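You operate a simulated robot arm through the tools that you are given. There is no shell and no other tool. Be economical: measure what you need, move in short steps, check, and stop when the job is done.

You are at the controls of a simulated two-armed robot. One attempt, no reset.

## Task
Start up: air at 6 bar, zone 2 at about 50, then step once.
Fine: open the air lever; wait till display 2 is within 2 degrees of it; switch to hand for the step; leave the other dials and the direction.

It is judged by the outcome, as a careful person would: the job done as asked, and still so three seconds after it is handed in. It fails if anything else is knocked over, pushed out of place, dropped, spilled or broken.

## Robot
Two 7-joint arms with fingered hands on one trunk that stands fixed in place. Base frame: the origin is at the foot of the trunk, x ahead of it, y to its left, z up; the work surface is at about z = 0.944. Readings come in m, degrees, newtons and seconds.
The left shoulder is at [0.05, 0.214, 0.869], the right one opposite. With the tool pointing down near the work surface each hand reaches from about 0.24 to 0.84 m from the base axis, measured 20 degrees to its own side. Payload 3 kg a hand.
Tool frame (each hand has its own): the origin (TCP) lies between the finger pads and is the grasp point; the fingertips stand 0.026 m ahead of it; z points along the fingers, y is the line along which they close. Largest opening 0.132 m; the body of the gripper starts 0.073 m behind the TCP. The gripper is a hand of 3 fingers: y runs from the thumb to the fingers, the wrist lies at [0, 0, -0.229] in the tool frame.
Orientation is that of the tool frame in the base frame, as [roll, pitch, yaw] about the fixed x, y, z axes, in that order (R = Rz(yaw) Ry(pitch) Rx(roll)). With the fingers straight down and closing along the base's y, the tool's x points along the base's -x, its y along +y and its z along -z.

## Interface
- The arms move only by the tool send_rows. It takes "left_increments", "right_increments" or both (then of equal length, played together; a hand with none holds still); each is a list of rows, each a list of 6 numbers: the shift along the base's x, y, z in units of 300 mm (1.0 is 300 mm), then the turn, a rotation vector about the base's x, y, z in units of 45 degrees (1.0 is 45 degrees). In form: [[tx, ty, tz, ax, ay, az], ...]. A call has 1 to 8 rows; each row is the pose to reach, as a shift and turn from the pose commanded when the call began. A call with a number of a shift or a turn outside -1 to 1 is refused whole. Each row takes 0.2 s and may step no farther than 0.05 m and 8.6 degrees from the row before; otherwise, the whole call is refused. A pose out of reach is approached as far as the arm can. The call stops where the force on the tool passes 40 N (or 10 N more than at its start, if that is more) or the arm is blocked; 0.2 s more then pass. In this call time passes only in rows, and 0.2 s behind the last. The reply holds the time, the measured pose of the TCP, the force on the tool along the base axes, the opening and the grip force, in the units named above and with some noise, with the torque about the TCP (base axes, N m) and any sound that the robot's microphone picked up.
- Cameras (640 x 400 px; columns grow to the right, rows downward): "scene" is now at [0.0351, -0.0206, 1.5173]; the picture's right is [-0.31, -0.95, 0.00], its down [-0.50, 0.16, -0.85] and it looks along [0.81, -0.26, -0.53] (base axes); focal length 369 px, centre (320, 200). "left" rides on the left gripper at [-0.062, 0.003, -0.092] in its tool frame; the picture's right is [-0.05, -1.00, 0.00], its down [0.83, -0.04, -0.56] and it looks along [0.55, -0.03, 0.83] (tool axes); focal length 230 px, centre (320, 200). "right" rides on the right gripper at [0.062, 0.003, -0.092] in its tool frame; the picture's right is [-0.05, 1.00, 0.00], its down [-0.83, -0.04, -0.56] and it looks along [-0.55, -0.03, 0.83] (tool axes); focal length 230 px, centre (320, 200).
- snapshot(camera): a new picture of that camera. It takes no simulated time.
- move_fingers(finger1, finger2, thumb_bend, hand): sets how far each is bent, from 0 (flat) to 100 (curled in); at 30 the hand is open as for a grip, at 70 the pads meet at the TCP. One left out holds its place. A second passes; each finger stops where it meets its share of the squeeze, and holds until it gets a number again. It is the only way to open and close the hand. It gives what a move gives, with no picture; readings hold the bend of each and the force on the fingers (four entries, about 0 where the hand has none), thumb and palm.
- pan_tilt(pan, tilt): turns the head with the scene camera to pan (to the left, within 86 degrees either way) and tilt (down, from -29 to 69), counted from straight ahead of the robot. It gives what a move gives.
- measure_at(camera, pixels): there is no depth. For up to 12 entries [column, row, z] of the newest picture of that camera ("zoom" is the newest enlarged one), the place [x, y] in the base frame at which the ray of that pixel passes the height z, good to about 0.002 m, but the place of the scene camera against the robot may be out by one fixed shift of up to 0.012 m in any direction. It takes no simulated time.
- close_up(camera, box): a new picture of the part [left, top, right, bottom] of that camera's present view, enlarged. It takes no simulated time.
- sign_off(): hands the job in; it is judged then, once.

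Keep the steps short. Do not move on a guess: measure, check each grasp and each placing, and mend mistakes. In all there are 80 turns and 48 pictures (those below and enlarged ones count). Leave the grippers open and the arms clear of the work at the hand-in unless told otherwise, and finish with a single line.

The tools are called after "Call:" as a command line: name --argument value ..., lists and objects as JSON in quotes. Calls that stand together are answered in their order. send_rows: Moves the arms, as the interface text tells. Its arguments: {"type":"object","properties":{"left_increments":{"type":"array","items":{"type":"array","items":{"type":"number"}}},"right_increments":{"type":"array","items":{"type":"array","items":{"type":"number"}}}},"required":[]} The other tools are called the same way: move_fingers (finger1, finger2, thumb_bend, hand) moves the fingers one by one; pan_tilt (pan, tilt) turns the head that bears the scene camera; snapshot (camera) takes a picture; measure_at (camera, pixels) gives the place at which the rays of pixels pass given heights; close_up (camera, box) takes an enlarged picture of a part of a camera's view; sign_off () hands the job in.

At the start:

```text
time: 0.0
left_ee_pos: [0.4334, -0.0532, 1.2363]
left_ee_rot: [-180.0, 0.0, 150.2]
left_contact_force: [0.1, 1.0, 0.8]
left_torque: [0.0, 0.03, 0.0]
left_width: 0.1315
left_finger_force: 0.0
left_shape: jaw
left_bend: [30.0, 30.0, 30.0]
left_finger forces: [0.1, 0.0, 0.0, 0.0, 0.0, 0.0]
right_ee_pos: [0.3523, -0.4003, 1.2263]
right_ee_rot: [-180.0, 0.0, 150.3]
right_contact_force: [0.6, 0.3, 1.2]
right_torque: [0.02, -0.01, -0.02]
right_width: 0.1318
right_finger_force: 0.2
right_shape: jaw
right_bend: [30.0, 30.0, 30.0]
right_finger forces: [0.0, 0.0, 0.0, 0.0, 0.1, 0.1]
head pan, tilt: [-18.0, 31.8]
```

scene: 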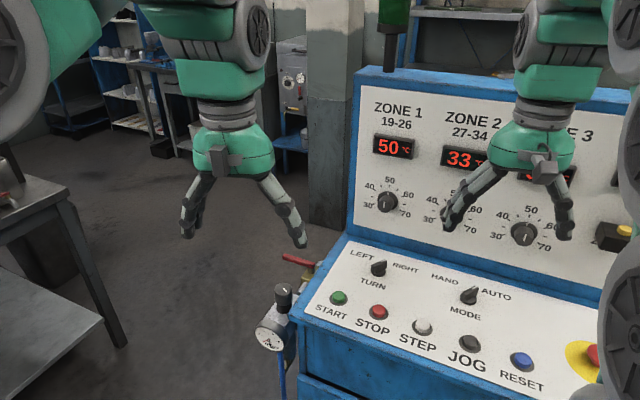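
right: 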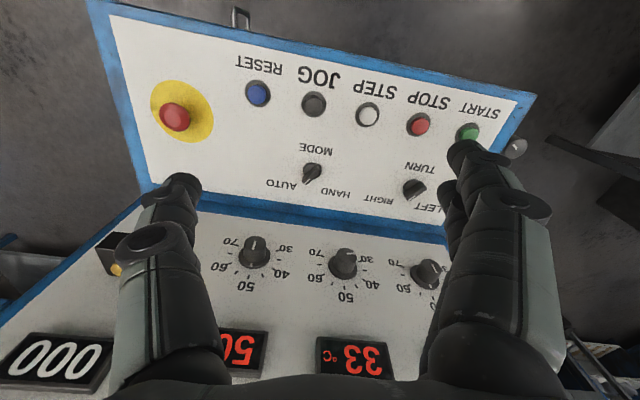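
left: 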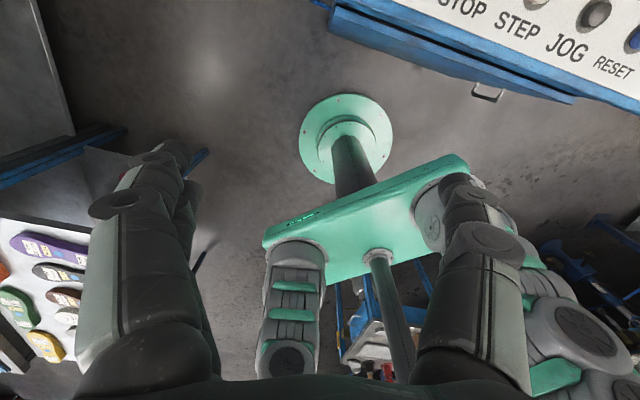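

I see a console with zone dials, a mode switch, and on its left side a red lever and a regulator with a gauge. I'll look closer first.

Call:
close_up --camera "scene" --box '[240, 240, 400, 400]'

Call:
close_up --camera "scene" --box '[340, 90, 640, 280]'

```text
2.50 times, centred on (320, 320) of scene
```

zoom: 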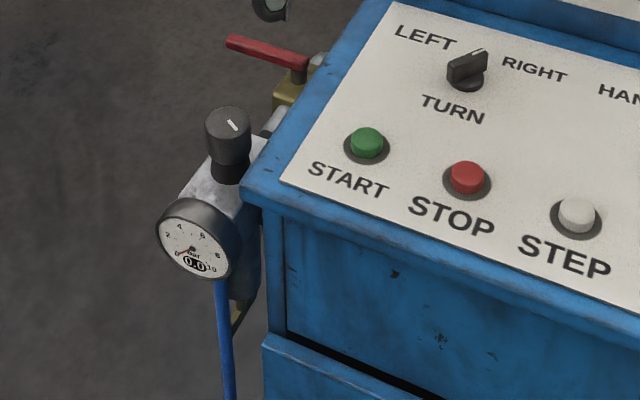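

```text
2.11 times, centred on (490, 185) of scene
```

zoom: 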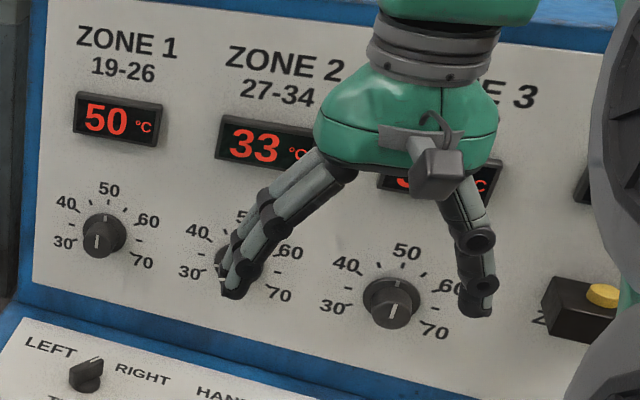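

Gauge reads 0.0 and the lever looks shut. I'll triangulate the fittings: same points from the scene and right cameras at two heights.

Call:
measure_at --camera "scene" --pixels '[[338, 297, 0.95], [338, 297, 1.05], [423, 325, 0.95], [423, 325, 1.05], [468, 295, 0.95], [468, 295, 1.05], [387, 202, 1.05], [387, 202, 1.15], [286, 257, 0.95], [314, 266, 0.95], [284, 290, 0.95], [521, 361, 0.95]]'

Call:
measure_at --camera "right" --pixels '[[468, 132, 0.95], [468, 132, 1.05], [368, 113, 0.95], [368, 113, 1.05], [313, 172, 0.95], [313, 172, 1.05], [427, 273, 1.05], [427, 273, 1.15], [343, 264, 1.05], [343, 264, 1.15], [258, 92, 0.95], [258, 92, 1.05]]'

```text
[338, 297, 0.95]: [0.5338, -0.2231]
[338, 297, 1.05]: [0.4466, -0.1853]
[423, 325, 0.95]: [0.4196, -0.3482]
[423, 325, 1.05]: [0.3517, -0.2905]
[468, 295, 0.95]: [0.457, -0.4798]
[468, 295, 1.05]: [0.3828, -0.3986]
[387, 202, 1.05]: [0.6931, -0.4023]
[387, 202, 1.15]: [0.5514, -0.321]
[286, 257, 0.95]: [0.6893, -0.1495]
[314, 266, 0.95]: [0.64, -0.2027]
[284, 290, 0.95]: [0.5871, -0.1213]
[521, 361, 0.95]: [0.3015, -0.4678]
```

```text
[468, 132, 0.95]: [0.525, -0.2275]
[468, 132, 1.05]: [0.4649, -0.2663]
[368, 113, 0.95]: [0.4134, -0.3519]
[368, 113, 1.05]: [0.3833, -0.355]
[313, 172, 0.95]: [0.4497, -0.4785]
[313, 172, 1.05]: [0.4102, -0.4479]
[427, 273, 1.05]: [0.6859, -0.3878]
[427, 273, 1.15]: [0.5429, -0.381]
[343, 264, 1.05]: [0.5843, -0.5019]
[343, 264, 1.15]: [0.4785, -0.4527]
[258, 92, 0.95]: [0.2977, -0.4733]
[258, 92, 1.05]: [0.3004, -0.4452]
```

Desk sits at z≈0.95, console row runs along (-0.68,-0.73), and dial height is about 1.07. Next I bring the left hand over the air fittings (staying high) so that its camera sees them.

Call:
send_rows --left_increments '[[0.125, -0.06, 0, 0, 0, 0], [0.25, -0.12, 0, 0, 0, 0], [0.375, -0.18, 0, 0, 0, 0], [0.5, -0.24, 0, 0, 0, 0]]'

Call:
snapshot --camera "left"

Call:
snapshot --camera "scene"

```text
time: 1.0
left_ee_pos: [0.5421, -0.1109, 1.1927]
left_ee_rot: [-180.0, 0.0, 150.4]
left_contact_force: [0.4, 0.4, -0.6]
left_torque: [0.03, 0.03, 0.02]
left_width: 0.1319
left_finger_force: 0.0
left_shape: jaw
left_bend: [30.0, 30.0, 30.0]
left_finger forces: [0.0, 0.0, 0.0, 0.0, 0.1, 0.1]
left hand out of reach, approached as far as the arm can: row 2, 3, 4
right_ee_pos: [0.3515, -0.3995, 1.2262]
right_ee_rot: [180.0, -0.1, 150.3]
right_contact_force: [1.4, 0.0, 0.3]
right_torque: [-0.01, 0.04, 0.02]
right_width: 0.1316
right_finger_force: 0.0
right_shape: jaw
right_bend: [30.0, 30.0, 30.0]
right_finger forces: [0.0, 0.0, 0.1, 0.1, 0.0, 0.0]
head pan, tilt: [-18.0, 31.8]
```

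```text
42 pictures are left
```

left: 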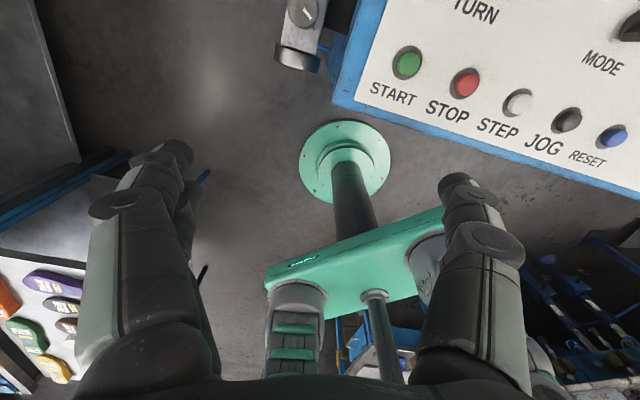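

```text
41 pictures are left
```

scene: 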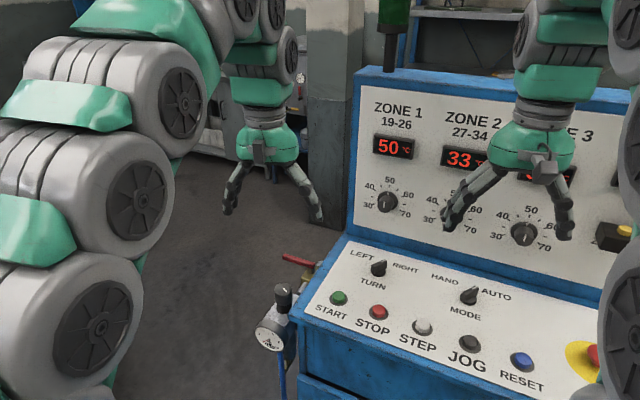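

The left camera sees the regulator knob at (303,12). I'll triangulate it with scene pixel (284,289), plus its gauge.

Call:
measure_at --camera "left" --pixels '[[303, 12, 0.9], [303, 12, 1.0], [407, 62, 0.95], [518, 102, 0.95], [350, 110, 0.95], [299, 60, 0.9]]'

Call:
measure_at --camera "scene" --pixels '[[284, 289, 0.9], [284, 289, 1.0], [338, 297, 0.95], [423, 325, 0.95], [298, 318, 0.95], [270, 335, 0.9]]'

```text
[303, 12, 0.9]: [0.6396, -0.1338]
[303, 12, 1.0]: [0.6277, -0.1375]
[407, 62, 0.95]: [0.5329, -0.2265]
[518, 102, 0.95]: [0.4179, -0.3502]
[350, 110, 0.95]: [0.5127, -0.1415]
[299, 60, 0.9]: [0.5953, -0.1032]
```

```text
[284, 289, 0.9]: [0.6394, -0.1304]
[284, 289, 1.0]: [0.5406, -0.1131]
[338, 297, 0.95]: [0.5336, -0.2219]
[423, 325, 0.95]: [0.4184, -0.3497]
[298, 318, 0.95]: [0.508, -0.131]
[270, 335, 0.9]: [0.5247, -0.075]
```

The regulator knob top is about (0.64,-0.134,0.895), and the lever lies farther out, nearer the right arm's reach. I'll draw the left hand back and bring the right one over to look and work.

Call:
send_rows --left_increments '[[-0.095, 0.114, 0, 0, 0, 0], [-0.19, 0.228, 0, 0, 0, 0], [-0.285, 0.342, 0, 0, 0, 0], [-0.38, 0.456, 0, 0, 0, 0], [-0.475, 0.57, 0, 0, 0, 0], [-0.57, 0.684, 0, 0, 0, 0], [-0.665, 0.8, 0, 0, 0, 0]]' --right_increments '[[0.067, 0.105, -0.038, 0, 0, 0], [0.133, 0.21, -0.076, 0, 0, 0], [0.2, 0.315, -0.114, 0, 0, 0], [0.267, 0.42, -0.152, 0, 0, 0], [0.333, 0.525, -0.19, 0, 0, 0], [0.4, 0.63, -0.23, 0, 0, 0], [0.467, 0.733, -0.267, 0, 0, 0]]'

Call:
snapshot --camera "right"

Call:
snapshot --camera "scene"

```text
time: 2.6
left_ee_pos: [0.3424, 0.13, 1.1916]
left_ee_rot: [179.9, 0.1, 150.3]
left_contact_force: [-1.2, 0.4, 0.0]
left_torque: [-0.01, 0.0, 0.01]
left_width: 0.1319
left_finger_force: 0.0
left_shape: jaw
left_bend: [30.0, 30.0, 30.0]
left_finger forces: [0.1, 0.0, 0.1, 0.0, 0.0, 0.1]
right_ee_pos: [0.4911, -0.1808, 1.1462]
right_ee_rot: [180.0, 0.1, 150.5]
right_contact_force: [0.0, 0.2, -0.7]
right_torque: [-0.01, -0.02, 0.0]
right_width: 0.1323
right_finger_force: 0.1
right_shape: jaw
right_bend: [30.0, 30.0, 30.0]
right_finger forces: [0.0, 0.0, 0.0, 0.0, 0.0, 0.0]
head pan, tilt: [-18.0, 31.8]
```

```text
40 pictures are left
```

right: 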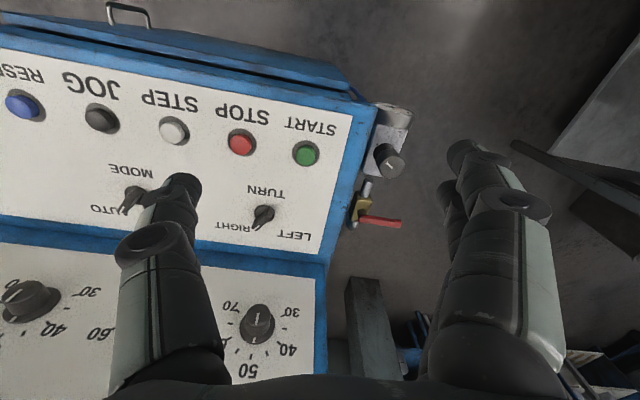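

```text
39 pictures are left
```

scene: 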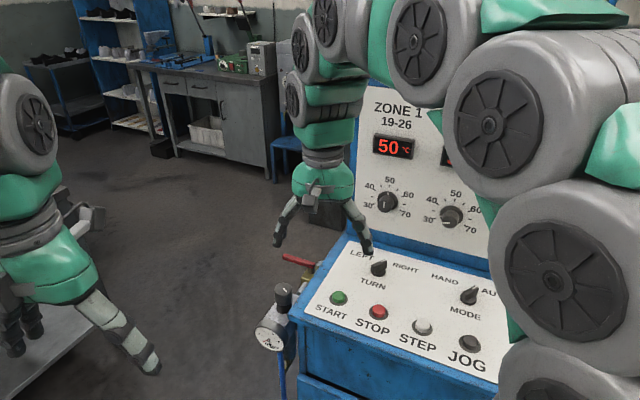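

Now I see the lever (red, tip (400,223), pivot (365,217)) and the regulator knob (390,163). I'll zoom in and triangulate.

Call:
close_up --camera "right" --box '[300, 80, 460, 260]'

Call:
close_up --camera "scene" --box '[360, 170, 520, 260]'

Call:
measure_at --camera "right" --pixels '[[390, 163, 0.9], [390, 163, 1.0], [400, 223, 0.85], [400, 223, 0.95], [363, 215, 0.85], [363, 215, 0.95], [306, 153, 0.945], [263, 214, 0.95], [173, 130, 0.945], [257, 322, 1.07], [125, 205, 0.95]]'

Call:
measure_at --camera "scene" --pixels '[[284, 289, 0.9], [284, 289, 1.0], [285, 257, 0.85], [285, 257, 0.95], [316, 265, 0.85], [316, 265, 0.95], [338, 297, 0.945], [378, 267, 0.95], [423, 325, 0.945], [387, 202, 1.07], [451, 216, 1.07], [468, 294, 0.95]]'

```text
2.22 times, centred on (380, 170) of right
```

zoom: 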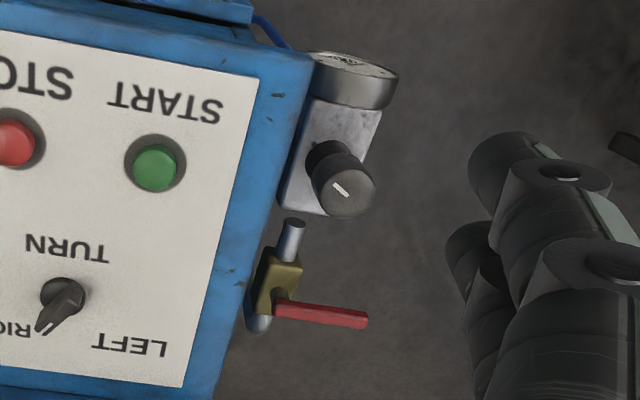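

```text
4.00 times, centred on (440, 215) of scene
```

zoom: 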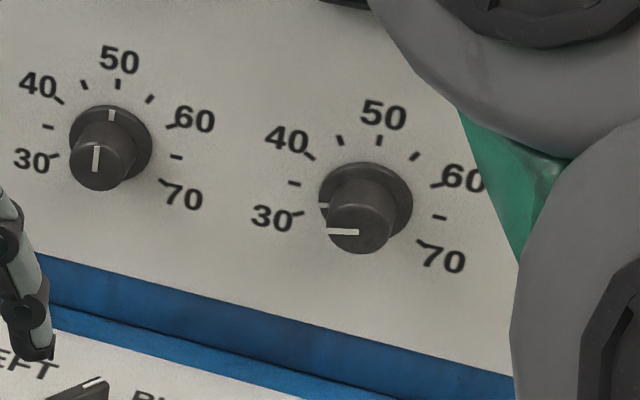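

```text
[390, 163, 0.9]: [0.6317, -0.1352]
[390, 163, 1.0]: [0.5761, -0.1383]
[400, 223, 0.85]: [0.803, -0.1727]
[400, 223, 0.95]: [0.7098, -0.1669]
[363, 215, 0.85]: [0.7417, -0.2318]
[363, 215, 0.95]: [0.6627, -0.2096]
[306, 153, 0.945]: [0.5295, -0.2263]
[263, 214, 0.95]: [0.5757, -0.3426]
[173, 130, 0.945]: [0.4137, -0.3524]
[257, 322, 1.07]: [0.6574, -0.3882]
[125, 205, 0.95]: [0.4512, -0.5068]
```

```text
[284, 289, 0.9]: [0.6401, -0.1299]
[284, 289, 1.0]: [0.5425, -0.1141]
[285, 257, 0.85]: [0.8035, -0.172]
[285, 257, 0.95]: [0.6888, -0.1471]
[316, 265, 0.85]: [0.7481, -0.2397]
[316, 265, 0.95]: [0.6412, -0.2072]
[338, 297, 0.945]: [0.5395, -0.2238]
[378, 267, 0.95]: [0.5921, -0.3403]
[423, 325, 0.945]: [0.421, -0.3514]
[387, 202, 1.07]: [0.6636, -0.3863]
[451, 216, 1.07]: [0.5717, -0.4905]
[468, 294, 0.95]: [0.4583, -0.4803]
```

Dial 2 points at about 33, so it needs roughly 100° clockwise. Knob top is at (0.632,-0.135,0.90). The lever pivots at about (0.735,-0.23,0.86) with its tip at (0.80,-0.173), square to the pipe, so it is shut. I'll turn the right hand so its narrow side faces the console and look again.

Call:
send_rows --right_increments '[[0.09, 0.05, -0.04, 0, 0, 0.19], [0.18, 0.09, -0.08, 0, 0, 0.38], [0.27, 0.13, -0.12, 0, 0, 0.57], [0.35, 0.16, -0.15, 0, 0, 0.76], [0.43, 0.2, -0.18, 0, 0, 0.95]]'

Call:
send_rows --right_increments '[[0, 0, 0, 0, 0, 0.19], [0, 0, 0, 0, 0, 0.38], [0, 0, 0, 0, 0, 0.57], [0, 0, 0, 0, 0, 0.76]]'

Call:
snapshot --camera "right"

```text
time: 3.8
left_ee_pos: [0.344, 0.1301, 1.1914]
left_ee_rot: [180.0, -0.1, 150.4]
left_contact_force: [0.1, -0.6, -0.5]
left_torque: [-0.01, 0.01, -0.01]
left_width: 0.1317
left_finger_force: 0.2
left_shape: jaw
left_bend: [30.0, 30.0, 30.0]
left_finger forces: [0.0, 0.0, 0.0, 0.0, 0.0, 0.0]
right_ee_pos: [0.6212, -0.122, 1.0911]
right_ee_rot: [-180.0, 0.0, -166.8]
right_contact_force: [0.1, 0.2, -0.2]
right_torque: [0.02, 0.02, -0.03]
right_width: 0.1317
right_finger_force: 0.0
right_shape: jaw
right_bend: [30.0, 30.0, 30.0]
right_finger forces: [0.0, 0.0, 0.0, 0.0, 0.0, 0.0]
head pan, tilt: [-18.0, 31.8]
```

```text
time: 4.8
left_ee_pos: [0.3432, 0.1294, 1.1912]
left_ee_rot: [179.9, 0.0, 150.3]
left_contact_force: [-0.1, 0.7, -0.2]
left_torque: [0.02, 0.01, -0.04]
left_width: 0.1318
left_finger_force: 0.0
left_shape: jaw
left_bend: [30.0, 30.0, 30.0]
left_finger forces: [0.0, 0.1, 0.0, 0.1, 0.0, 0.0]
right_ee_pos: [0.6205, -0.1222, 1.0915]
right_ee_rot: [180.0, 0.1, -132.5]
right_contact_force: [-0.4, 1.2, 0.3]
right_torque: [0.02, -0.02, 0.01]
right_width: 0.1321
right_finger_force: 0.0
right_shape: jaw
right_bend: [30.0, 30.0, 30.0]
right_finger forces: [0.0, 0.0, 0.1, 0.1, 0.0, 0.0]
head pan, tilt: [-18.0, 31.8]
```

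```text
36 pictures are left
```

right: 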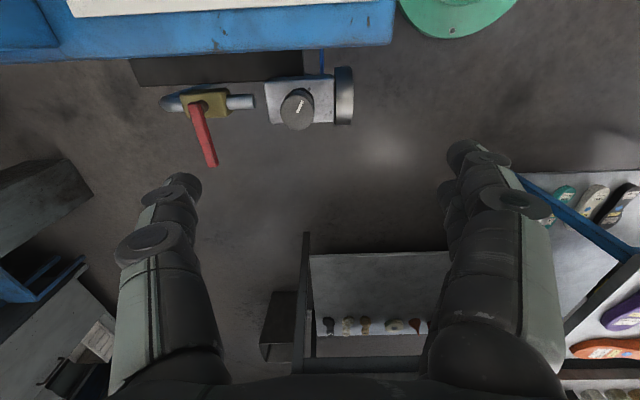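

Call:
close_up --camera "right" --box '[140, 50, 380, 200]'

Call:
measure_at --camera "right" --pixels '[[300, 105, 0.9], [300, 105, 0.88], [211, 165, 0.86], [211, 165, 0.84], [197, 104, 0.86], [197, 104, 0.84], [395, 42, 0.944], [283, 108, 0.9], [315, 108, 0.9]]'

```text
2.67 times, centred on (260, 125) of right
```

zoom: 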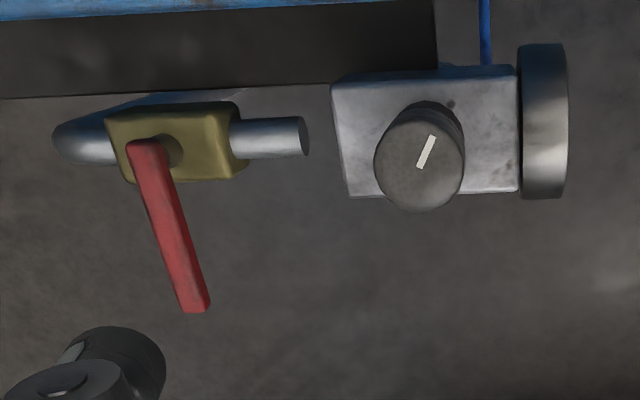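

```text
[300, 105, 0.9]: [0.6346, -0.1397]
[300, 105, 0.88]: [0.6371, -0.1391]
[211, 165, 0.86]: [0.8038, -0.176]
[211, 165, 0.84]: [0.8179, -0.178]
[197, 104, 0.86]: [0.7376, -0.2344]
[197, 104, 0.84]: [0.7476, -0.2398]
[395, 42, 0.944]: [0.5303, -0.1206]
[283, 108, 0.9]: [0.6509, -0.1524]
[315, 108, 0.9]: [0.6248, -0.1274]
```

The view is clear: pivot at (0.742,-0.234) and lever end at (0.807,-0.175), both around z 0.85. I'll close the right hand into a poker and hover just in front of the lever to check reach.

Call:
move_fingers --hand "right" --finger1 70 --finger2 70 --thumb_bend 70

Call:
send_rows --right_increments '[[0.15, -0.05, -0.06, 0, 0, 0], [0.3, -0.1, -0.13, 0, 0, 0], [0.45, -0.15, -0.21, 0, 0, 0], [0.45, -0.15, -0.34, 0, 0, 0], [0.45, -0.15, -0.45, 0, 0, 0]]'

Call:
snapshot --camera "right"

```text
time: 5.8
left_ee_pos: [0.3431, 0.1299, 1.1906]
left_ee_rot: [-180.0, -0.1, 150.3]
left_contact_force: [0.1, -0.4, -0.6]
left_torque: [0.03, -0.01, 0.01]
left_width: 0.1319
left_finger_force: 0.1
left_shape: jaw
left_bend: [30.0, 30.0, 30.0]
left_finger forces: [0.0, 0.0, 0.0, 0.0, 0.1, 0.0]
right_ee_pos: [0.6198, -0.1206, 1.0926]
right_ee_rot: [180.0, 0.0, -132.8]
right_contact_force: [1.1, 0.2, -0.2]
right_torque: [-0.04, 0.0, -0.01]
right_width: 0.0063
right_finger_force: 0.1
right_shape: fingers
right_bend: [70.0, 70.0, 70.0]
right_finger forces: [0.0, 0.1, 0.0, 0.1, 0.0, 0.0]
head pan, tilt: [-18.0, 31.8]
```

```text
refused: row 1 steps farther than a row can; nothing moved
```

```text
34 pictures are left
```

right: 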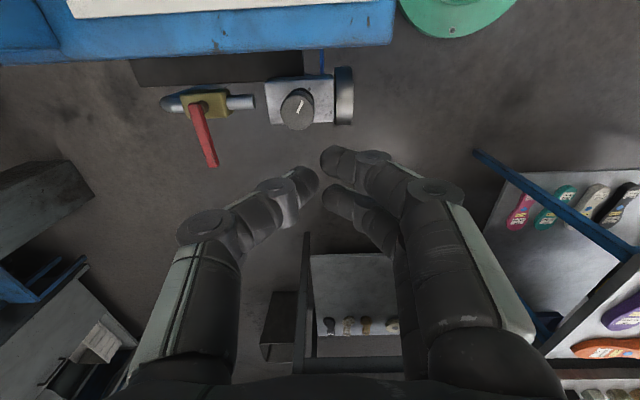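

The step was too long; I'll resend it in shorter rows.

Call:
send_rows --right_increments '[[0.13, -0.05, -0.05, 0, 0, 0], [0.26, -0.1, -0.1, 0, 0, 0], [0.38, -0.14, -0.15, 0, 0, 0], [0.45, -0.17, -0.25, 0, 0, 0], [0.45, -0.17, -0.35, 0, 0, 0], [0.45, -0.17, -0.45, 0, 0, 0]]'

Call:
snapshot --camera "right"

```text
time: 7.2
left_ee_pos: [0.3447, 0.1295, 1.1919]
left_ee_rot: [179.9, -0.1, 150.3]
left_contact_force: [0.2, 0.0, -0.1]
left_torque: [0.02, 0.02, 0.02]
left_width: 0.1323
left_finger_force: 0.1
left_shape: jaw
left_bend: [30.0, 30.0, 30.0]
left_finger forces: [0.0, 0.0, 0.0, 0.1, 0.1, 0.0]
right_ee_pos: [0.7546, -0.1722, 0.9555]
right_ee_rot: [179.9, 0.0, -132.6]
right_contact_force: [-0.2, -0.5, -0.3]
right_torque: [-0.01, 0.03, 0.03]
right_width: 0.0063
right_finger_force: 0.1
right_shape: fingers
right_bend: [70.0, 70.0, 70.0]
right_finger forces: [0.0, 0.1, 0.1, 0.1, 0.0, 0.0]
head pan, tilt: [-18.0, 31.8]
```

```text
33 pictures are left
```

right: 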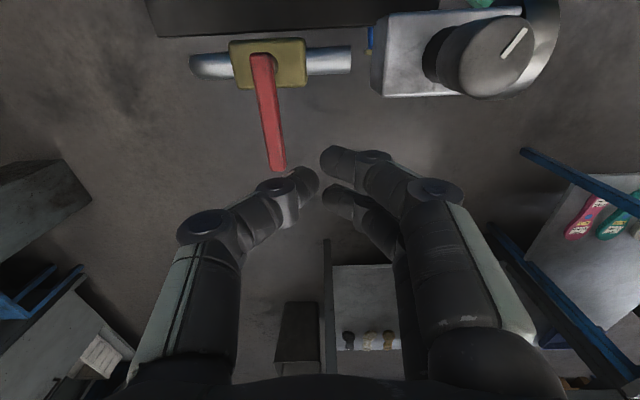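

In this closer view the lever tip is at (278,168) and pivot at (262,60). I'll measure at heights to pin z.

Call:
measure_at --camera "right" --pixels '[[278, 168, 0.86], [278, 168, 0.84], [278, 168, 0.82], [262, 60, 0.86], [262, 60, 0.84], [262, 60, 0.82], [500, 57, 0.9], [500, 57, 0.88], [317, 178, 0.93]]'

```text
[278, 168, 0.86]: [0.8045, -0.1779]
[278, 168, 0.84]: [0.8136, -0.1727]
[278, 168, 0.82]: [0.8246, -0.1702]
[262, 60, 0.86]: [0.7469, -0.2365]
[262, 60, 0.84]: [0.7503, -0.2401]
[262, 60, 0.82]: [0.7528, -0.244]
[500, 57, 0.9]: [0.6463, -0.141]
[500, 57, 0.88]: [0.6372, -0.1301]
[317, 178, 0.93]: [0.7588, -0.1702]
```

The lever's height comes out around 0.85. I'm descending just in front of it (TCP to 0.858) and watching the force.

Call:
send_rows --right_increments '[[0.02, 0.02, -0.1, 0, 0, 0], [0.02, 0.02, -0.2, 0, 0, 0], [0.02, 0.02, -0.325, 0, 0, 0]]'

Call:
snapshot --camera "right"

```text
time: 8.0
left_ee_pos: [0.3436, 0.1298, 1.1916]
left_ee_rot: [-179.9, 0.0, 150.3]
left_contact_force: [0.0, -0.1, 0.5]
left_torque: [0.0, 0.0, 0.0]
left_width: 0.132
left_finger_force: 0.1
left_shape: jaw
left_bend: [30.0, 30.0, 30.0]
left_finger forces: [0.0, 0.0, 0.0, 0.1, 0.0, 0.0]
right_ee_pos: [0.7621, -0.1651, 0.8582]
right_ee_rot: [-180.0, 0.0, -132.7]
right_contact_force: [0.4, 0.0, -0.4]
right_torque: [-0.04, -0.02, -0.01]
right_width: 0.0059
right_finger_force: 0.0
right_shape: fingers
right_bend: [70.0, 70.0, 70.0]
right_finger forces: [0.0, 0.0, 0.1, 0.0, 0.0, 0.0]
head pan, tilt: [-18.0, 31.8]
```

```text
32 pictures are left
```

right: 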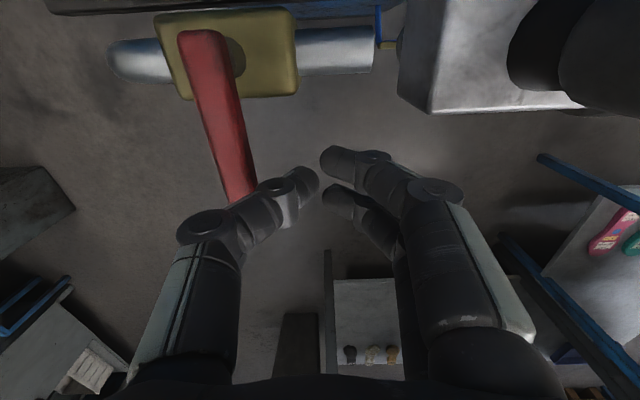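

The thumb is beside the lever. I'll push gently 3–4 cm away from me along the pipe (+v) and watch the force.

Call:
send_rows --right_increments '[[0.04, -0.036, 0, 0, 0, 0], [0.07, -0.065, 0, 0, 0, 0], [0.1, -0.092, 0, 0, 0, 0]]'

Call:
snapshot --camera "right"

```text
time: 8.8
left_ee_pos: [0.3413, 0.13, 1.1919]
left_ee_rot: [180.0, -0.1, 150.4]
left_contact_force: [-0.3, -0.3, 0.7]
left_torque: [0.0, -0.02, -0.01]
left_width: 0.1319
left_finger_force: 0.1
left_shape: jaw
left_bend: [30.0, 30.0, 30.0]
left_finger forces: [0.0, 0.0, 0.0, 0.1, 0.0, 0.1]
right_ee_pos: [0.7916, -0.1907, 0.86]
right_ee_rot: [179.8, 0.0, -132.5]
right_contact_force: [-15.8, 19.3, 18.4]
right_torque: [0.17, 0.25, -0.03]
right_width: 0.0038
right_finger_force: 17.2
right_shape: fingers
right_bend: [68.0, 68.0, 82.0]
right_finger forces: [0.0, 0.0, 0.1, 0.0, 33.9, 0.0]
head pan, tilt: [-18.0, 31.8]
```

```text
31 pictures are left
```

right: 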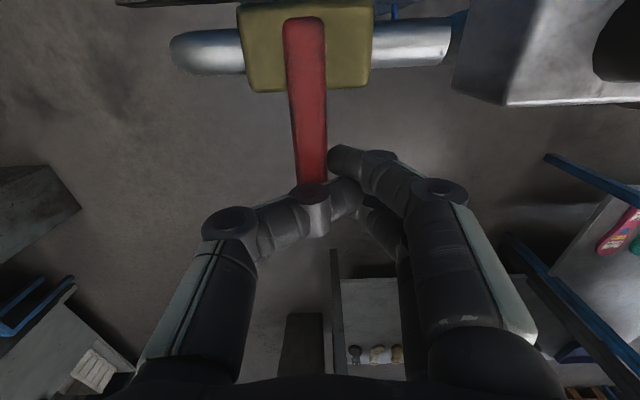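

It pressed back 31 N with no turn, so the lever opens the other way (towards the regulator). I'll back off, lift, and re-form the hand: fingers curled, thumb out as a hook behind the lever.

Call:
send_rows --right_increments '[[-0.06, 0.055, 0.0, 0, 0, 0], [-0.06, 0.055, 0.12, 0, 0, 0], [-0.06, 0.055, 0.26, 0, 0, 0]]'

Call:
move_fingers --hand "right" --finger1 100 --finger2 100 --thumb_bend 38

Call:
snapshot --camera "right"

```text
time: 9.6
left_ee_pos: [0.3429, 0.1307, 1.1904]
left_ee_rot: [180.0, 0.0, 150.4]
left_contact_force: [-0.5, 0.4, 0.8]
left_torque: [-0.01, 0.03, 0.02]
left_width: 0.1318
left_finger_force: 0.0
left_shape: jaw
left_bend: [30.0, 30.0, 30.0]
left_finger forces: [0.1, 0.0, 0.1, 0.0, 0.0, 0.0]
right_ee_pos: [0.7739, -0.1779, 0.9364]
right_ee_rot: [180.0, 0.0, -132.7]
right_contact_force: [1.0, -0.6, -0.6]
right_torque: [0.03, 0.03, -0.02]
right_width: 0.0055
right_finger_force: 0.0
right_shape: fingers
right_bend: [70.0, 70.0, 70.0]
right_finger forces: [0.1, 0.1, 0.0, 0.0, 0.0, 0.1]
head pan, tilt: [-18.0, 31.8]
```

```text
time: 10.6
left_ee_pos: [0.343, 0.1297, 1.1903]
left_ee_rot: [-179.9, 0.0, 150.3]
left_contact_force: [0.1, 0.0, 0.3]
left_torque: [-0.02, 0.04, 0.01]
left_width: 0.132
left_finger_force: 0.0
left_shape: jaw
left_bend: [30.0, 30.0, 30.0]
left_finger forces: [0.0, 0.0, 0.1, 0.0, 0.0, 0.0]
right_ee_pos: [0.7734, -0.1763, 0.9384]
right_ee_rot: [-180.0, 0.0, -132.7]
right_contact_force: [-1.2, -0.2, -0.3]
right_torque: [0.0, -0.01, 0.02]
right_width: 0.0521
right_finger_force: 0.1
right_shape: fingers
right_bend: [100.0, 100.0, 38.0]
right_finger forces: [0.0, 0.0, 0.0, 0.0, 0.0, 0.1]
head pan, tilt: [-18.0, 31.8]
```

```text
30 pictures are left
```

right: 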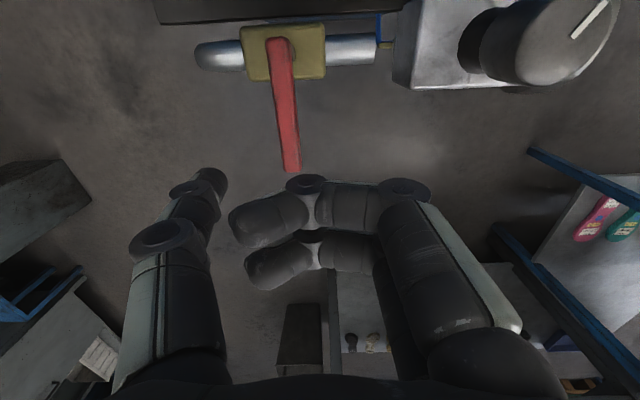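

The thumb lies behind the lever (left of it in view) with the fingers curled up. Descending to TCP z 0.862.

Call:
send_rows --right_increments '[[0, 0, -0.1, 0, 0, 0], [0, 0, -0.18, 0, 0, 0], [0, 0, -0.25, 0, 0, 0]]'

Call:
snapshot --camera "right"

```text
time: 11.4
left_ee_pos: [0.3426, 0.1299, 1.1912]
left_ee_rot: [-180.0, 0.0, 150.3]
left_contact_force: [-0.1, -0.2, 0.5]
left_torque: [-0.03, -0.01, -0.01]
left_width: 0.1321
left_finger_force: 0.1
left_shape: jaw
left_bend: [30.0, 30.0, 30.0]
left_finger forces: [0.0, 0.1, 0.0, 0.1, 0.1, 0.0]
right_ee_pos: [0.7729, -0.1778, 0.861]
right_ee_rot: [180.0, 0.0, -132.8]
right_contact_force: [1.1, 0.3, -0.9]
right_torque: [0.0, -0.01, 0.0]
right_width: 0.0519
right_finger_force: 0.1
right_shape: fingers
right_bend: [100.0, 100.0, 38.0]
right_finger forces: [0.0, 0.1, 0.0, 0.0, 0.0, 0.0]
head pan, tilt: [-18.0, 31.8]
```

```text
29 pictures are left
```

right: 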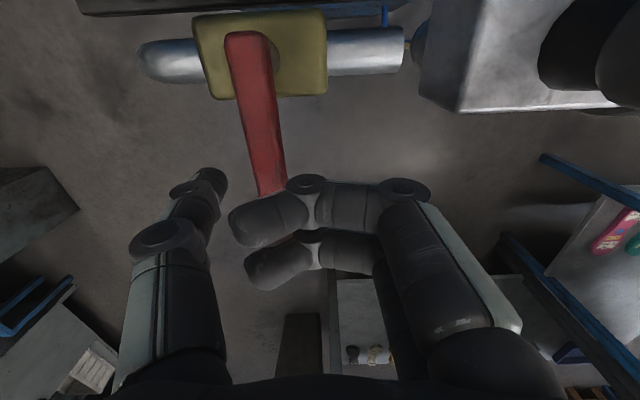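

No contact. Now I'll pull 6 cm towards the regulator (-v).

Call:
send_rows --right_increments '[[-0.037, 0.034, 0, 0, 0, 0], [-0.073, 0.068, 0, 0, 0, 0], [-0.11, 0.102, 0, 0, 0, 0], [-0.147, 0.136, 0, 0, 0, 0]]'

Call:
snapshot --camera "right"

```text
time: 12.4
left_ee_pos: [0.3433, 0.1299, 1.1903]
left_ee_rot: [-180.0, -0.1, 150.3]
left_contact_force: [0.9, -0.3, -0.1]
left_torque: [0.01, 0.02, 0.02]
left_width: 0.132
left_finger_force: 0.0
left_shape: jaw
left_bend: [30.0, 30.0, 30.0]
left_finger forces: [0.1, 0.0, 0.0, 0.0, 0.0, 0.0]
right_ee_pos: [0.7296, -0.1367, 0.8628]
right_ee_rot: [-179.9, 0.2, -132.7]
right_contact_force: [1.3, -1.2, -0.8]
right_torque: [-0.05, -0.01, 0.02]
right_width: 0.0532
right_finger_force: 0.8
right_shape: fingers
right_bend: [100.0, 100.0, 37.0]
right_finger forces: [0.0, 0.0, 0.1, 0.1, 1.8, 0.0]
head pan, tilt: [-18.0, 31.8]
```

```text
28 pictures are left
```

right: 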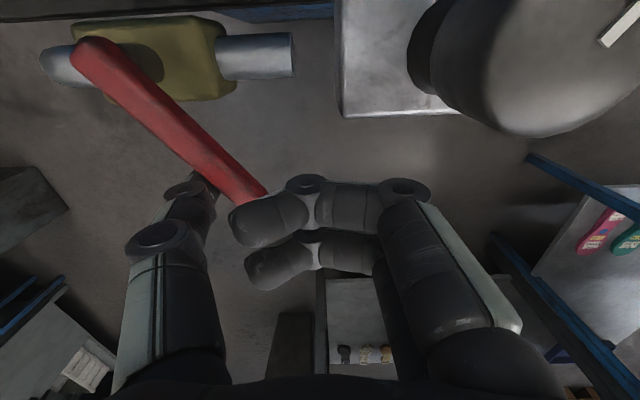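

The lever turns easily (about 38° now, 2 N). The curled fingers would meet the regulator if I went on, so I back off, lift, close to a slim poker, and finish from behind the lever.

Call:
send_rows --right_increments '[[0.05, -0.045, 0, 0, 0, 0], [0.05, -0.045, 0.14, 0, 0, 0], [0.05, -0.045, 0.27, 0, 0, 0], [0.15, -0.13, 0.27, 0, 0, 0]]'

Call:
move_fingers --hand "right" --finger1 70 --finger2 70 --thumb_bend 70

Call:
snapshot --camera "right"

```text
time: 13.4
left_ee_pos: [0.3428, 0.1296, 1.191]
left_ee_rot: [-180.0, 0.0, 150.3]
left_contact_force: [-0.3, 0.5, -0.2]
left_torque: [0.0, 0.03, 0.04]
left_width: 0.1319
left_finger_force: 0.2
left_shape: jaw
left_bend: [30.0, 30.0, 30.0]
left_finger forces: [0.0, 0.1, 0.0, 0.0, 0.2, 0.0]
right_ee_pos: [0.7759, -0.1759, 0.9436]
right_ee_rot: [-179.9, 0.1, -132.7]
right_contact_force: [-0.1, 0.0, 0.7]
right_torque: [-0.01, 0.01, -0.03]
right_width: 0.0523
right_finger_force: 0.1
right_shape: fingers
right_bend: [100.0, 100.0, 38.0]
right_finger forces: [0.0, 0.1, 0.0, 0.0, 0.0, 0.0]
head pan, tilt: [-18.0, 31.8]
```

```text
time: 14.4
left_ee_pos: [0.3439, 0.1303, 1.191]
left_ee_rot: [-179.9, -0.1, 150.4]
left_contact_force: [0.0, 0.1, 1.0]
left_torque: [-0.03, 0.0, 0.0]
left_width: 0.132
left_finger_force: 0.0
left_shape: jaw
left_bend: [30.0, 30.0, 30.0]
left_finger forces: [0.0, 0.0, 0.0, 0.1, 0.0, 0.0]
right_ee_pos: [0.7741, -0.1759, 0.9449]
right_ee_rot: [180.0, 0.0, -132.8]
right_contact_force: [0.7, 0.0, -0.6]
right_torque: [0.0, -0.02, -0.02]
right_width: 0.0058
right_finger_force: 0.1
right_shape: fingers
right_bend: [70.0, 70.0, 70.0]
right_finger forces: [0.0, 0.0, 0.0, 0.0, 0.0, 0.0]
head pan, tilt: [-18.0, 31.8]
```

```text
27 pictures are left
```

right: 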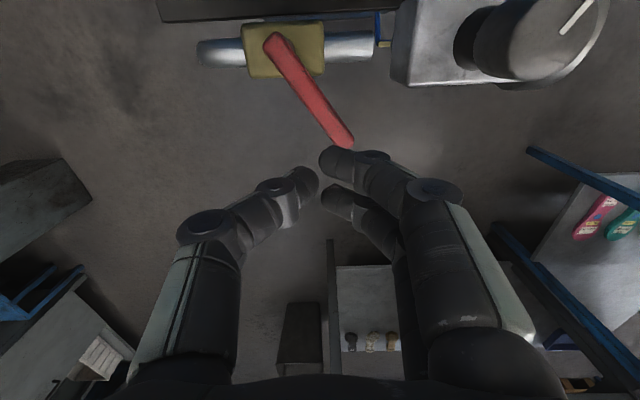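

I shift slightly behind the lever, then lower.

Call:
send_rows --right_increments '[[0.049, -0.045, 0, 0, 0, 0], [0.049, -0.045, -0.14, 0, 0, 0], [0.049, -0.045, -0.277, 0, 0, 0]]'

Call:
send_rows --right_increments '[[-0.067, 0.075, 0, 0, 0, 0], [-0.138, 0.096, 0, 0, 0, 0], [-0.18, 0.09, 0, 0, 0, 0], [-0.2, 0.07, 0, 0, 0, 0]]'

Call:
snapshot --camera "right"

```text
time: 15.2
left_ee_pos: [0.344, 0.13, 1.1916]
left_ee_rot: [179.9, -0.1, 150.2]
left_contact_force: [0.5, -0.8, -0.1]
left_torque: [0.0, 0.01, -0.02]
left_width: 0.1321
left_finger_force: 0.2
left_shape: jaw
left_bend: [30.0, 30.0, 30.0]
left_finger forces: [0.0, 0.1, 0.1, 0.0, 0.1, 0.0]
right_ee_pos: [0.7899, -0.1888, 0.8591]
right_ee_rot: [179.9, -0.1, -132.7]
right_contact_force: [2.2, -0.3, 2.0]
right_torque: [0.0, 0.01, 0.01]
right_width: 0.0029
right_finger_force: 1.4
right_shape: fingers
right_bend: [71.0, 70.0, 70.0]
right_finger forces: [2.8, 0.0, 0.0, 0.0, 0.0, 0.0]
head pan, tilt: [-18.0, 31.8]
```

```text
time: 16.2
left_ee_pos: [0.3427, 0.1293, 1.1903]
left_ee_rot: [-180.0, 0.0, 150.3]
left_contact_force: [0.1, 0.3, -0.1]
left_torque: [0.02, 0.02, -0.03]
left_width: 0.132
left_finger_force: 0.0
left_shape: jaw
left_bend: [30.0, 30.0, 30.0]
left_finger forces: [0.1, 0.1, 0.0, 0.0, 0.0, 0.0]
right_ee_pos: [0.729, -0.1685, 0.8607]
right_ee_rot: [-179.9, 0.1, -132.7]
right_contact_force: [0.7, 0.9, -0.8]
right_torque: [0.06, -0.01, -0.06]
right_width: 0.0056
right_finger_force: 0.8
right_shape: fingers
right_bend: [70.0, 70.0, 70.0]
right_finger forces: [1.1, 0.1, 0.0, 0.0, 0.1, 0.0]
head pan, tilt: [-18.0, 31.8]
```

```text
26 pictures are left
```

right: 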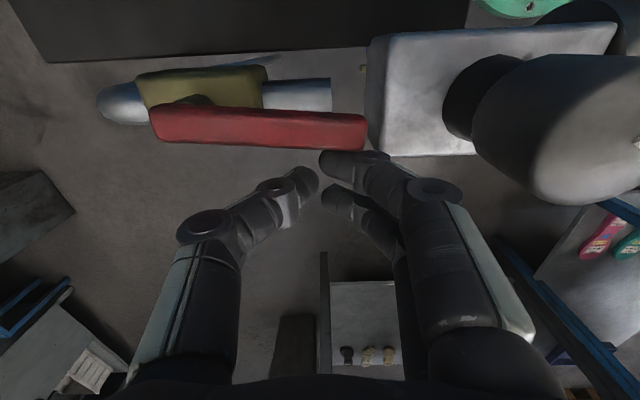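

The lever is almost in line with the pipe (about 85°). Pressing another 1.2 cm inward to seat it.

Call:
send_rows --right_increments '[[-0.013, -0.014, 0, 0, 0, 0], [-0.027, -0.029, 0, 0, 0, 0]]'

Call:
snapshot --camera "right"

Call:
close_up --camera "scene" --box '[240, 280, 340, 380]'

```text
time: 16.8
left_ee_pos: [0.3437, 0.1308, 1.1911]
left_ee_rot: [-180.0, 0.0, 150.4]
left_contact_force: [-0.5, -1.3, 0.2]
left_torque: [-0.01, 0.06, -0.03]
left_width: 0.132
left_finger_force: 0.1
left_shape: jaw
left_bend: [30.0, 30.0, 30.0]
left_finger forces: [0.0, 0.1, 0.0, 0.0, 0.0, 0.0]
right_ee_pos: [0.7213, -0.1753, 0.8603]
right_ee_rot: [179.9, 0.0, -132.6]
right_contact_force: [11.8, 12.6, -0.7]
right_torque: [0.18, -0.16, -0.19]
right_width: 0.0058
right_finger_force: 8.4
right_shape: fingers
right_bend: [70.0, 70.0, 70.0]
right_finger forces: [17.3, 0.1, 0.0, 0.1, 0.1, 0.0]
head pan, tilt: [-18.0, 31.8]
```

```text
25 pictures are left
```

right: 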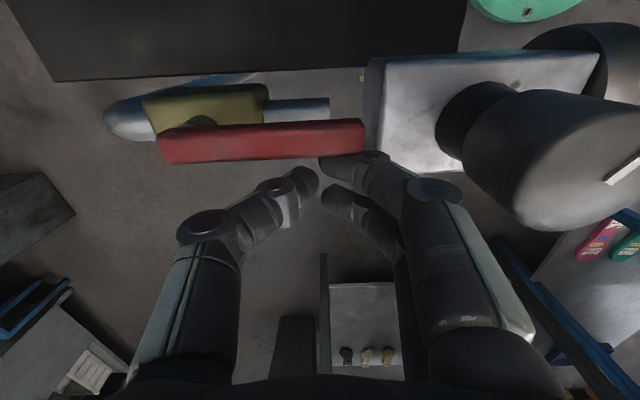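

```text
4.00 times, centred on (290, 330) of scene
```

zoom: 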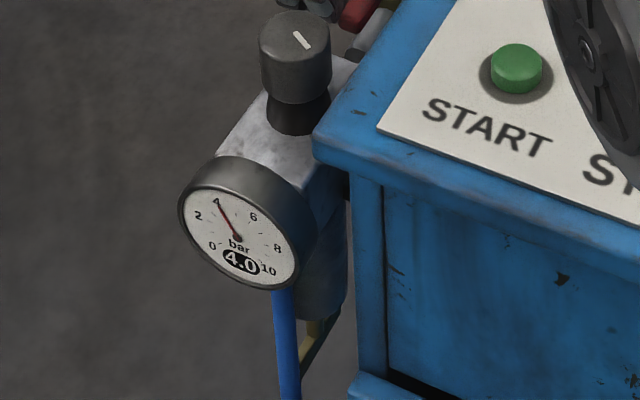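

The lever is home (17 N at the stop, in line with the pipe) and the gauge now reads 4.0 bar. Next I retreat, lift, and hover over the regulator knob at (0.636,-0.137), turning the hand so the thumb is clear of console and lever.

Call:
send_rows --right_increments '[[0.045, 0.049, 0, 0, 0, 0], [0.08, 0.09, 0.08, 0, 0, 0], [0.05, 0.1, 0.22, 0, 0, 0.15], [-0.04, 0.12, 0.34, 0, 0, 0.34], [-0.14, 0.125, 0.43, 0, 0, 0.53], [-0.23, 0.127, 0.5, 0, 0, 0.72], [-0.284, 0.127, 0.5, 0, 0, 0.89]]'

Call:
move_fingers --hand "right" --finger1 42 --finger2 42 --thumb_bend 42

Call:
snapshot --camera "right"

```text
time: 18.4
left_ee_pos: [0.3434, 0.1299, 1.1907]
left_ee_rot: [-180.0, -0.1, 150.2]
left_contact_force: [0.2, 0.6, 0.2]
left_torque: [-0.01, 0.02, 0.01]
left_width: 0.132
left_finger_force: 0.0
left_shape: jaw
left_bend: [30.0, 30.0, 30.0]
left_finger forces: [0.0, 0.0, 0.0, 0.0, 0.1, 0.1]
right_ee_pos: [0.6354, -0.1388, 1.0094]
right_ee_rot: [179.9, 0.0, -92.6]
right_contact_force: [0.5, -0.5, 0.8]
right_torque: [0.0, 0.01, 0.02]
right_width: 0.0063
right_finger_force: 0.0
right_shape: fingers
right_bend: [70.0, 70.0, 70.0]
right_finger forces: [0.0, 0.0, 0.0, 0.0, 0.0, 0.1]
head pan, tilt: [-18.0, 31.8]
```

```text
time: 19.4
left_ee_pos: [0.3429, 0.1302, 1.1906]
left_ee_rot: [-180.0, 0.0, 150.3]
left_contact_force: [0.1, 0.3, 0.0]
left_torque: [-0.01, 0.0, 0.0]
left_width: 0.132
left_finger_force: 0.1
left_shape: jaw
left_bend: [30.0, 30.0, 30.0]
left_finger forces: [0.0, 0.1, 0.0, 0.1, 0.0, 0.1]
right_ee_pos: [0.6364, -0.1382, 1.0096]
right_ee_rot: [180.0, 0.1, -92.7]
right_contact_force: [0.2, 0.3, -0.4]
right_torque: [0.02, 0.04, 0.01]
right_width: 0.0942
right_finger_force: 0.0
right_shape: fingers
right_bend: [42.0, 42.0, 42.0]
right_finger forces: [0.0, 0.1, 0.0, 0.0, 0.0, 0.0]
head pan, tilt: [-18.0, 31.8]
```

```text
23 pictures are left
```

right: 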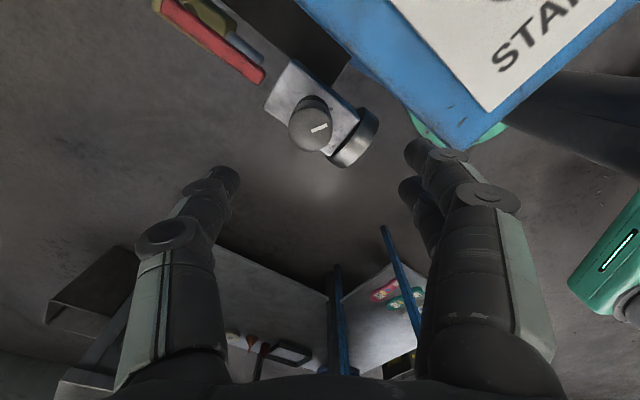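

I check the knob top centre at (308,130) before descending.

Call:
measure_at --camera "right" --pixels '[[310, 130, 0.9], [310, 130, 0.88], [490, 148, 0.944], [252, 75, 0.85], [350, 165, 0.86]]'

```text
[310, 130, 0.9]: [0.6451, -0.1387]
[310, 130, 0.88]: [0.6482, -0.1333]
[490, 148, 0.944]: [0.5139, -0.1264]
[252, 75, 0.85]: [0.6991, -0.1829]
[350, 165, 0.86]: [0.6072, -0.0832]
```

Combining views: knob centre ≈ (0.641,-0.1365), top ≈ 0.89. I turn to yaw ≈ -107 (fingers clear of the desk edge) and descend to TCP z 0.888.

Call:
send_rows --right_increments '[[0.015, 0.005, 0, 0, 0, -0.16], [0.015, 0.005, -0.1, 0, 0, -0.32], [0.015, 0.005, -0.2, 0, 0, -0.32], [0.015, 0.005, -0.3, 0, 0, -0.32], [0.015, 0.005, -0.405, 0, 0, -0.32]]'

Call:
snapshot --camera "right"

```text
time: 20.6
left_ee_pos: [0.3436, 0.1302, 1.192]
left_ee_rot: [-180.0, -0.1, 150.3]
left_contact_force: [-0.4, 0.5, -0.7]
left_torque: [-0.02, -0.05, -0.01]
left_width: 0.1319
left_finger_force: 0.0
left_shape: jaw
left_bend: [30.0, 30.0, 30.0]
left_finger forces: [0.0, 0.0, 0.0, 0.0, 0.1, 0.0]
right_ee_pos: [0.6401, -0.1363, 0.889]
right_ee_rot: [179.9, 0.0, -107.0]
right_contact_force: [-0.2, 0.2, 0.9]
right_torque: [0.0, 0.0, -0.02]
right_width: 0.0942
right_finger_force: 0.0
right_shape: fingers
right_bend: [42.0, 42.0, 42.0]
right_finger forces: [0.0, 0.0, 0.1, 0.0, 0.0, 0.0]
head pan, tilt: [-18.0, 31.8]
```

```text
22 pictures are left
```

right: 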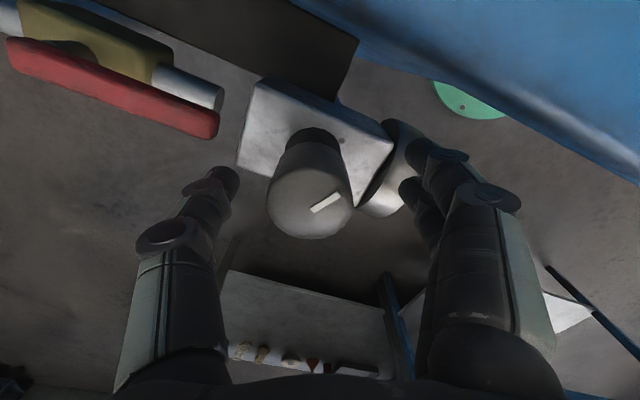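

The knob top appears at (310,210), about 4 mm towards the thumb from the grasp centre. I'll nudge and close.

Call:
send_rows --right_increments '[[0.013, -0.004, 0, 0, 0, 0]]'

Call:
move_fingers --hand "right" --finger1 66 --finger2 66 --thumb_bend 66

Call:
close_up --camera "scene" --box '[240, 280, 340, 380]'

```text
time: 21.0
left_ee_pos: [0.3433, 0.129, 1.1916]
left_ee_rot: [-180.0, -0.1, 150.3]
left_contact_force: [0.2, -0.3, -0.6]
left_torque: [0.03, 0.02, -0.02]
left_width: 0.1319
left_finger_force: 0.1
left_shape: jaw
left_bend: [30.0, 30.0, 30.0]
left_finger forces: [0.1, 0.1, 0.0, 0.1, 0.0, 0.0]
right_ee_pos: [0.6446, -0.1383, 0.888]
right_ee_rot: [180.0, -0.1, -106.9]
right_contact_force: [0.5, 0.6, 0.6]
right_torque: [-0.01, -0.03, 0.02]
right_width: 0.0944
right_finger_force: 0.0
right_shape: fingers
right_bend: [42.0, 42.0, 42.0]
right_finger forces: [0.0, 0.1, 0.1, 0.0, 0.0, 0.0]
head pan, tilt: [-18.0, 31.8]
```

```text
time: 22.0
left_ee_pos: [0.3432, 0.1306, 1.1903]
left_ee_rot: [179.9, 0.1, 150.3]
left_contact_force: [-1.0, 0.3, 0.2]
left_torque: [-0.03, 0.04, 0.01]
left_width: 0.1319
left_finger_force: 0.1
left_shape: jaw
left_bend: [30.0, 30.0, 30.0]
left_finger forces: [0.1, 0.0, 0.0, 0.0, 0.1, 0.0]
right_ee_pos: [0.6446, -0.1382, 0.8897]
right_ee_rot: [-180.0, 0.0, -107.1]
right_contact_force: [1.8, 0.5, -1.9]
right_torque: [0.02, -0.02, 0.0]
right_width: 0.0365
right_finger_force: 8.7
right_shape: fingers
right_bend: [61.0, 60.0, 61.0]
right_finger forces: [3.6, 4.3, 0.0, 0.0, 9.6, 0.1]
head pan, tilt: [-18.0, 31.8]
```

```text
4.00 times, centred on (290, 330) of scene
```

zoom: 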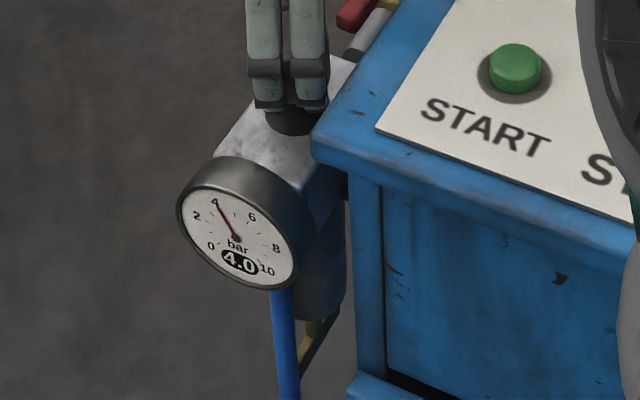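

Well gripped (36.5 mm, 9 N), gauge visible. Turning 24° clockwise as a test.

Call:
send_rows --right_increments '[[0, 0, 0, 0, 0, -0.18], [0, 0, 0, 0, 0, -0.36], [0, 0, 0, 0, 0, -0.54]]'

Call:
close_up --camera "scene" --box '[240, 280, 340, 380]'

```text
time: 22.8
left_ee_pos: [0.3424, 0.1294, 1.1893]
left_ee_rot: [180.0, 0.1, 150.4]
left_contact_force: [-0.1, 0.2, -0.2]
left_torque: [-0.01, 0.02, -0.02]
left_width: 0.1318
left_finger_force: 0.0
left_shape: jaw
left_bend: [30.0, 30.0, 30.0]
left_finger forces: [0.0, 0.0, 0.0, 0.1, 0.0, 0.0]
right_ee_pos: [0.6446, -0.1385, 0.8891]
right_ee_rot: [180.0, 0.0, -131.6]
right_contact_force: [-2.5, 0.3, -0.1]
right_torque: [0.01, 0.09, -0.01]
right_width: 0.037
right_finger_force: 9.5
right_shape: fingers
right_bend: [60.0, 60.0, 62.0]
right_finger forces: [5.2, 5.8, 0.0, 0.0, 8.7, 0.0]
head pan, tilt: [-18.0, 31.8]
```

```text
4.00 times, centred on (290, 330) of scene
```

zoom: 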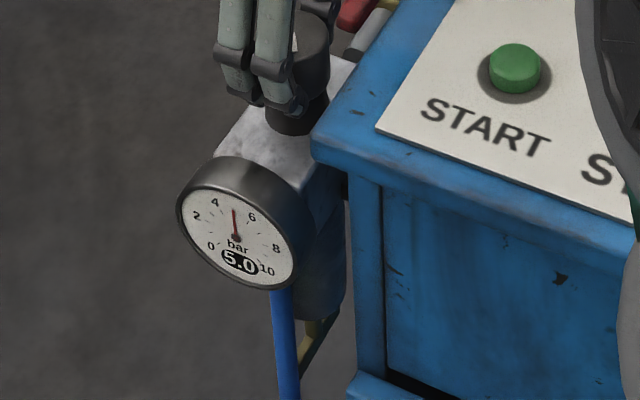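

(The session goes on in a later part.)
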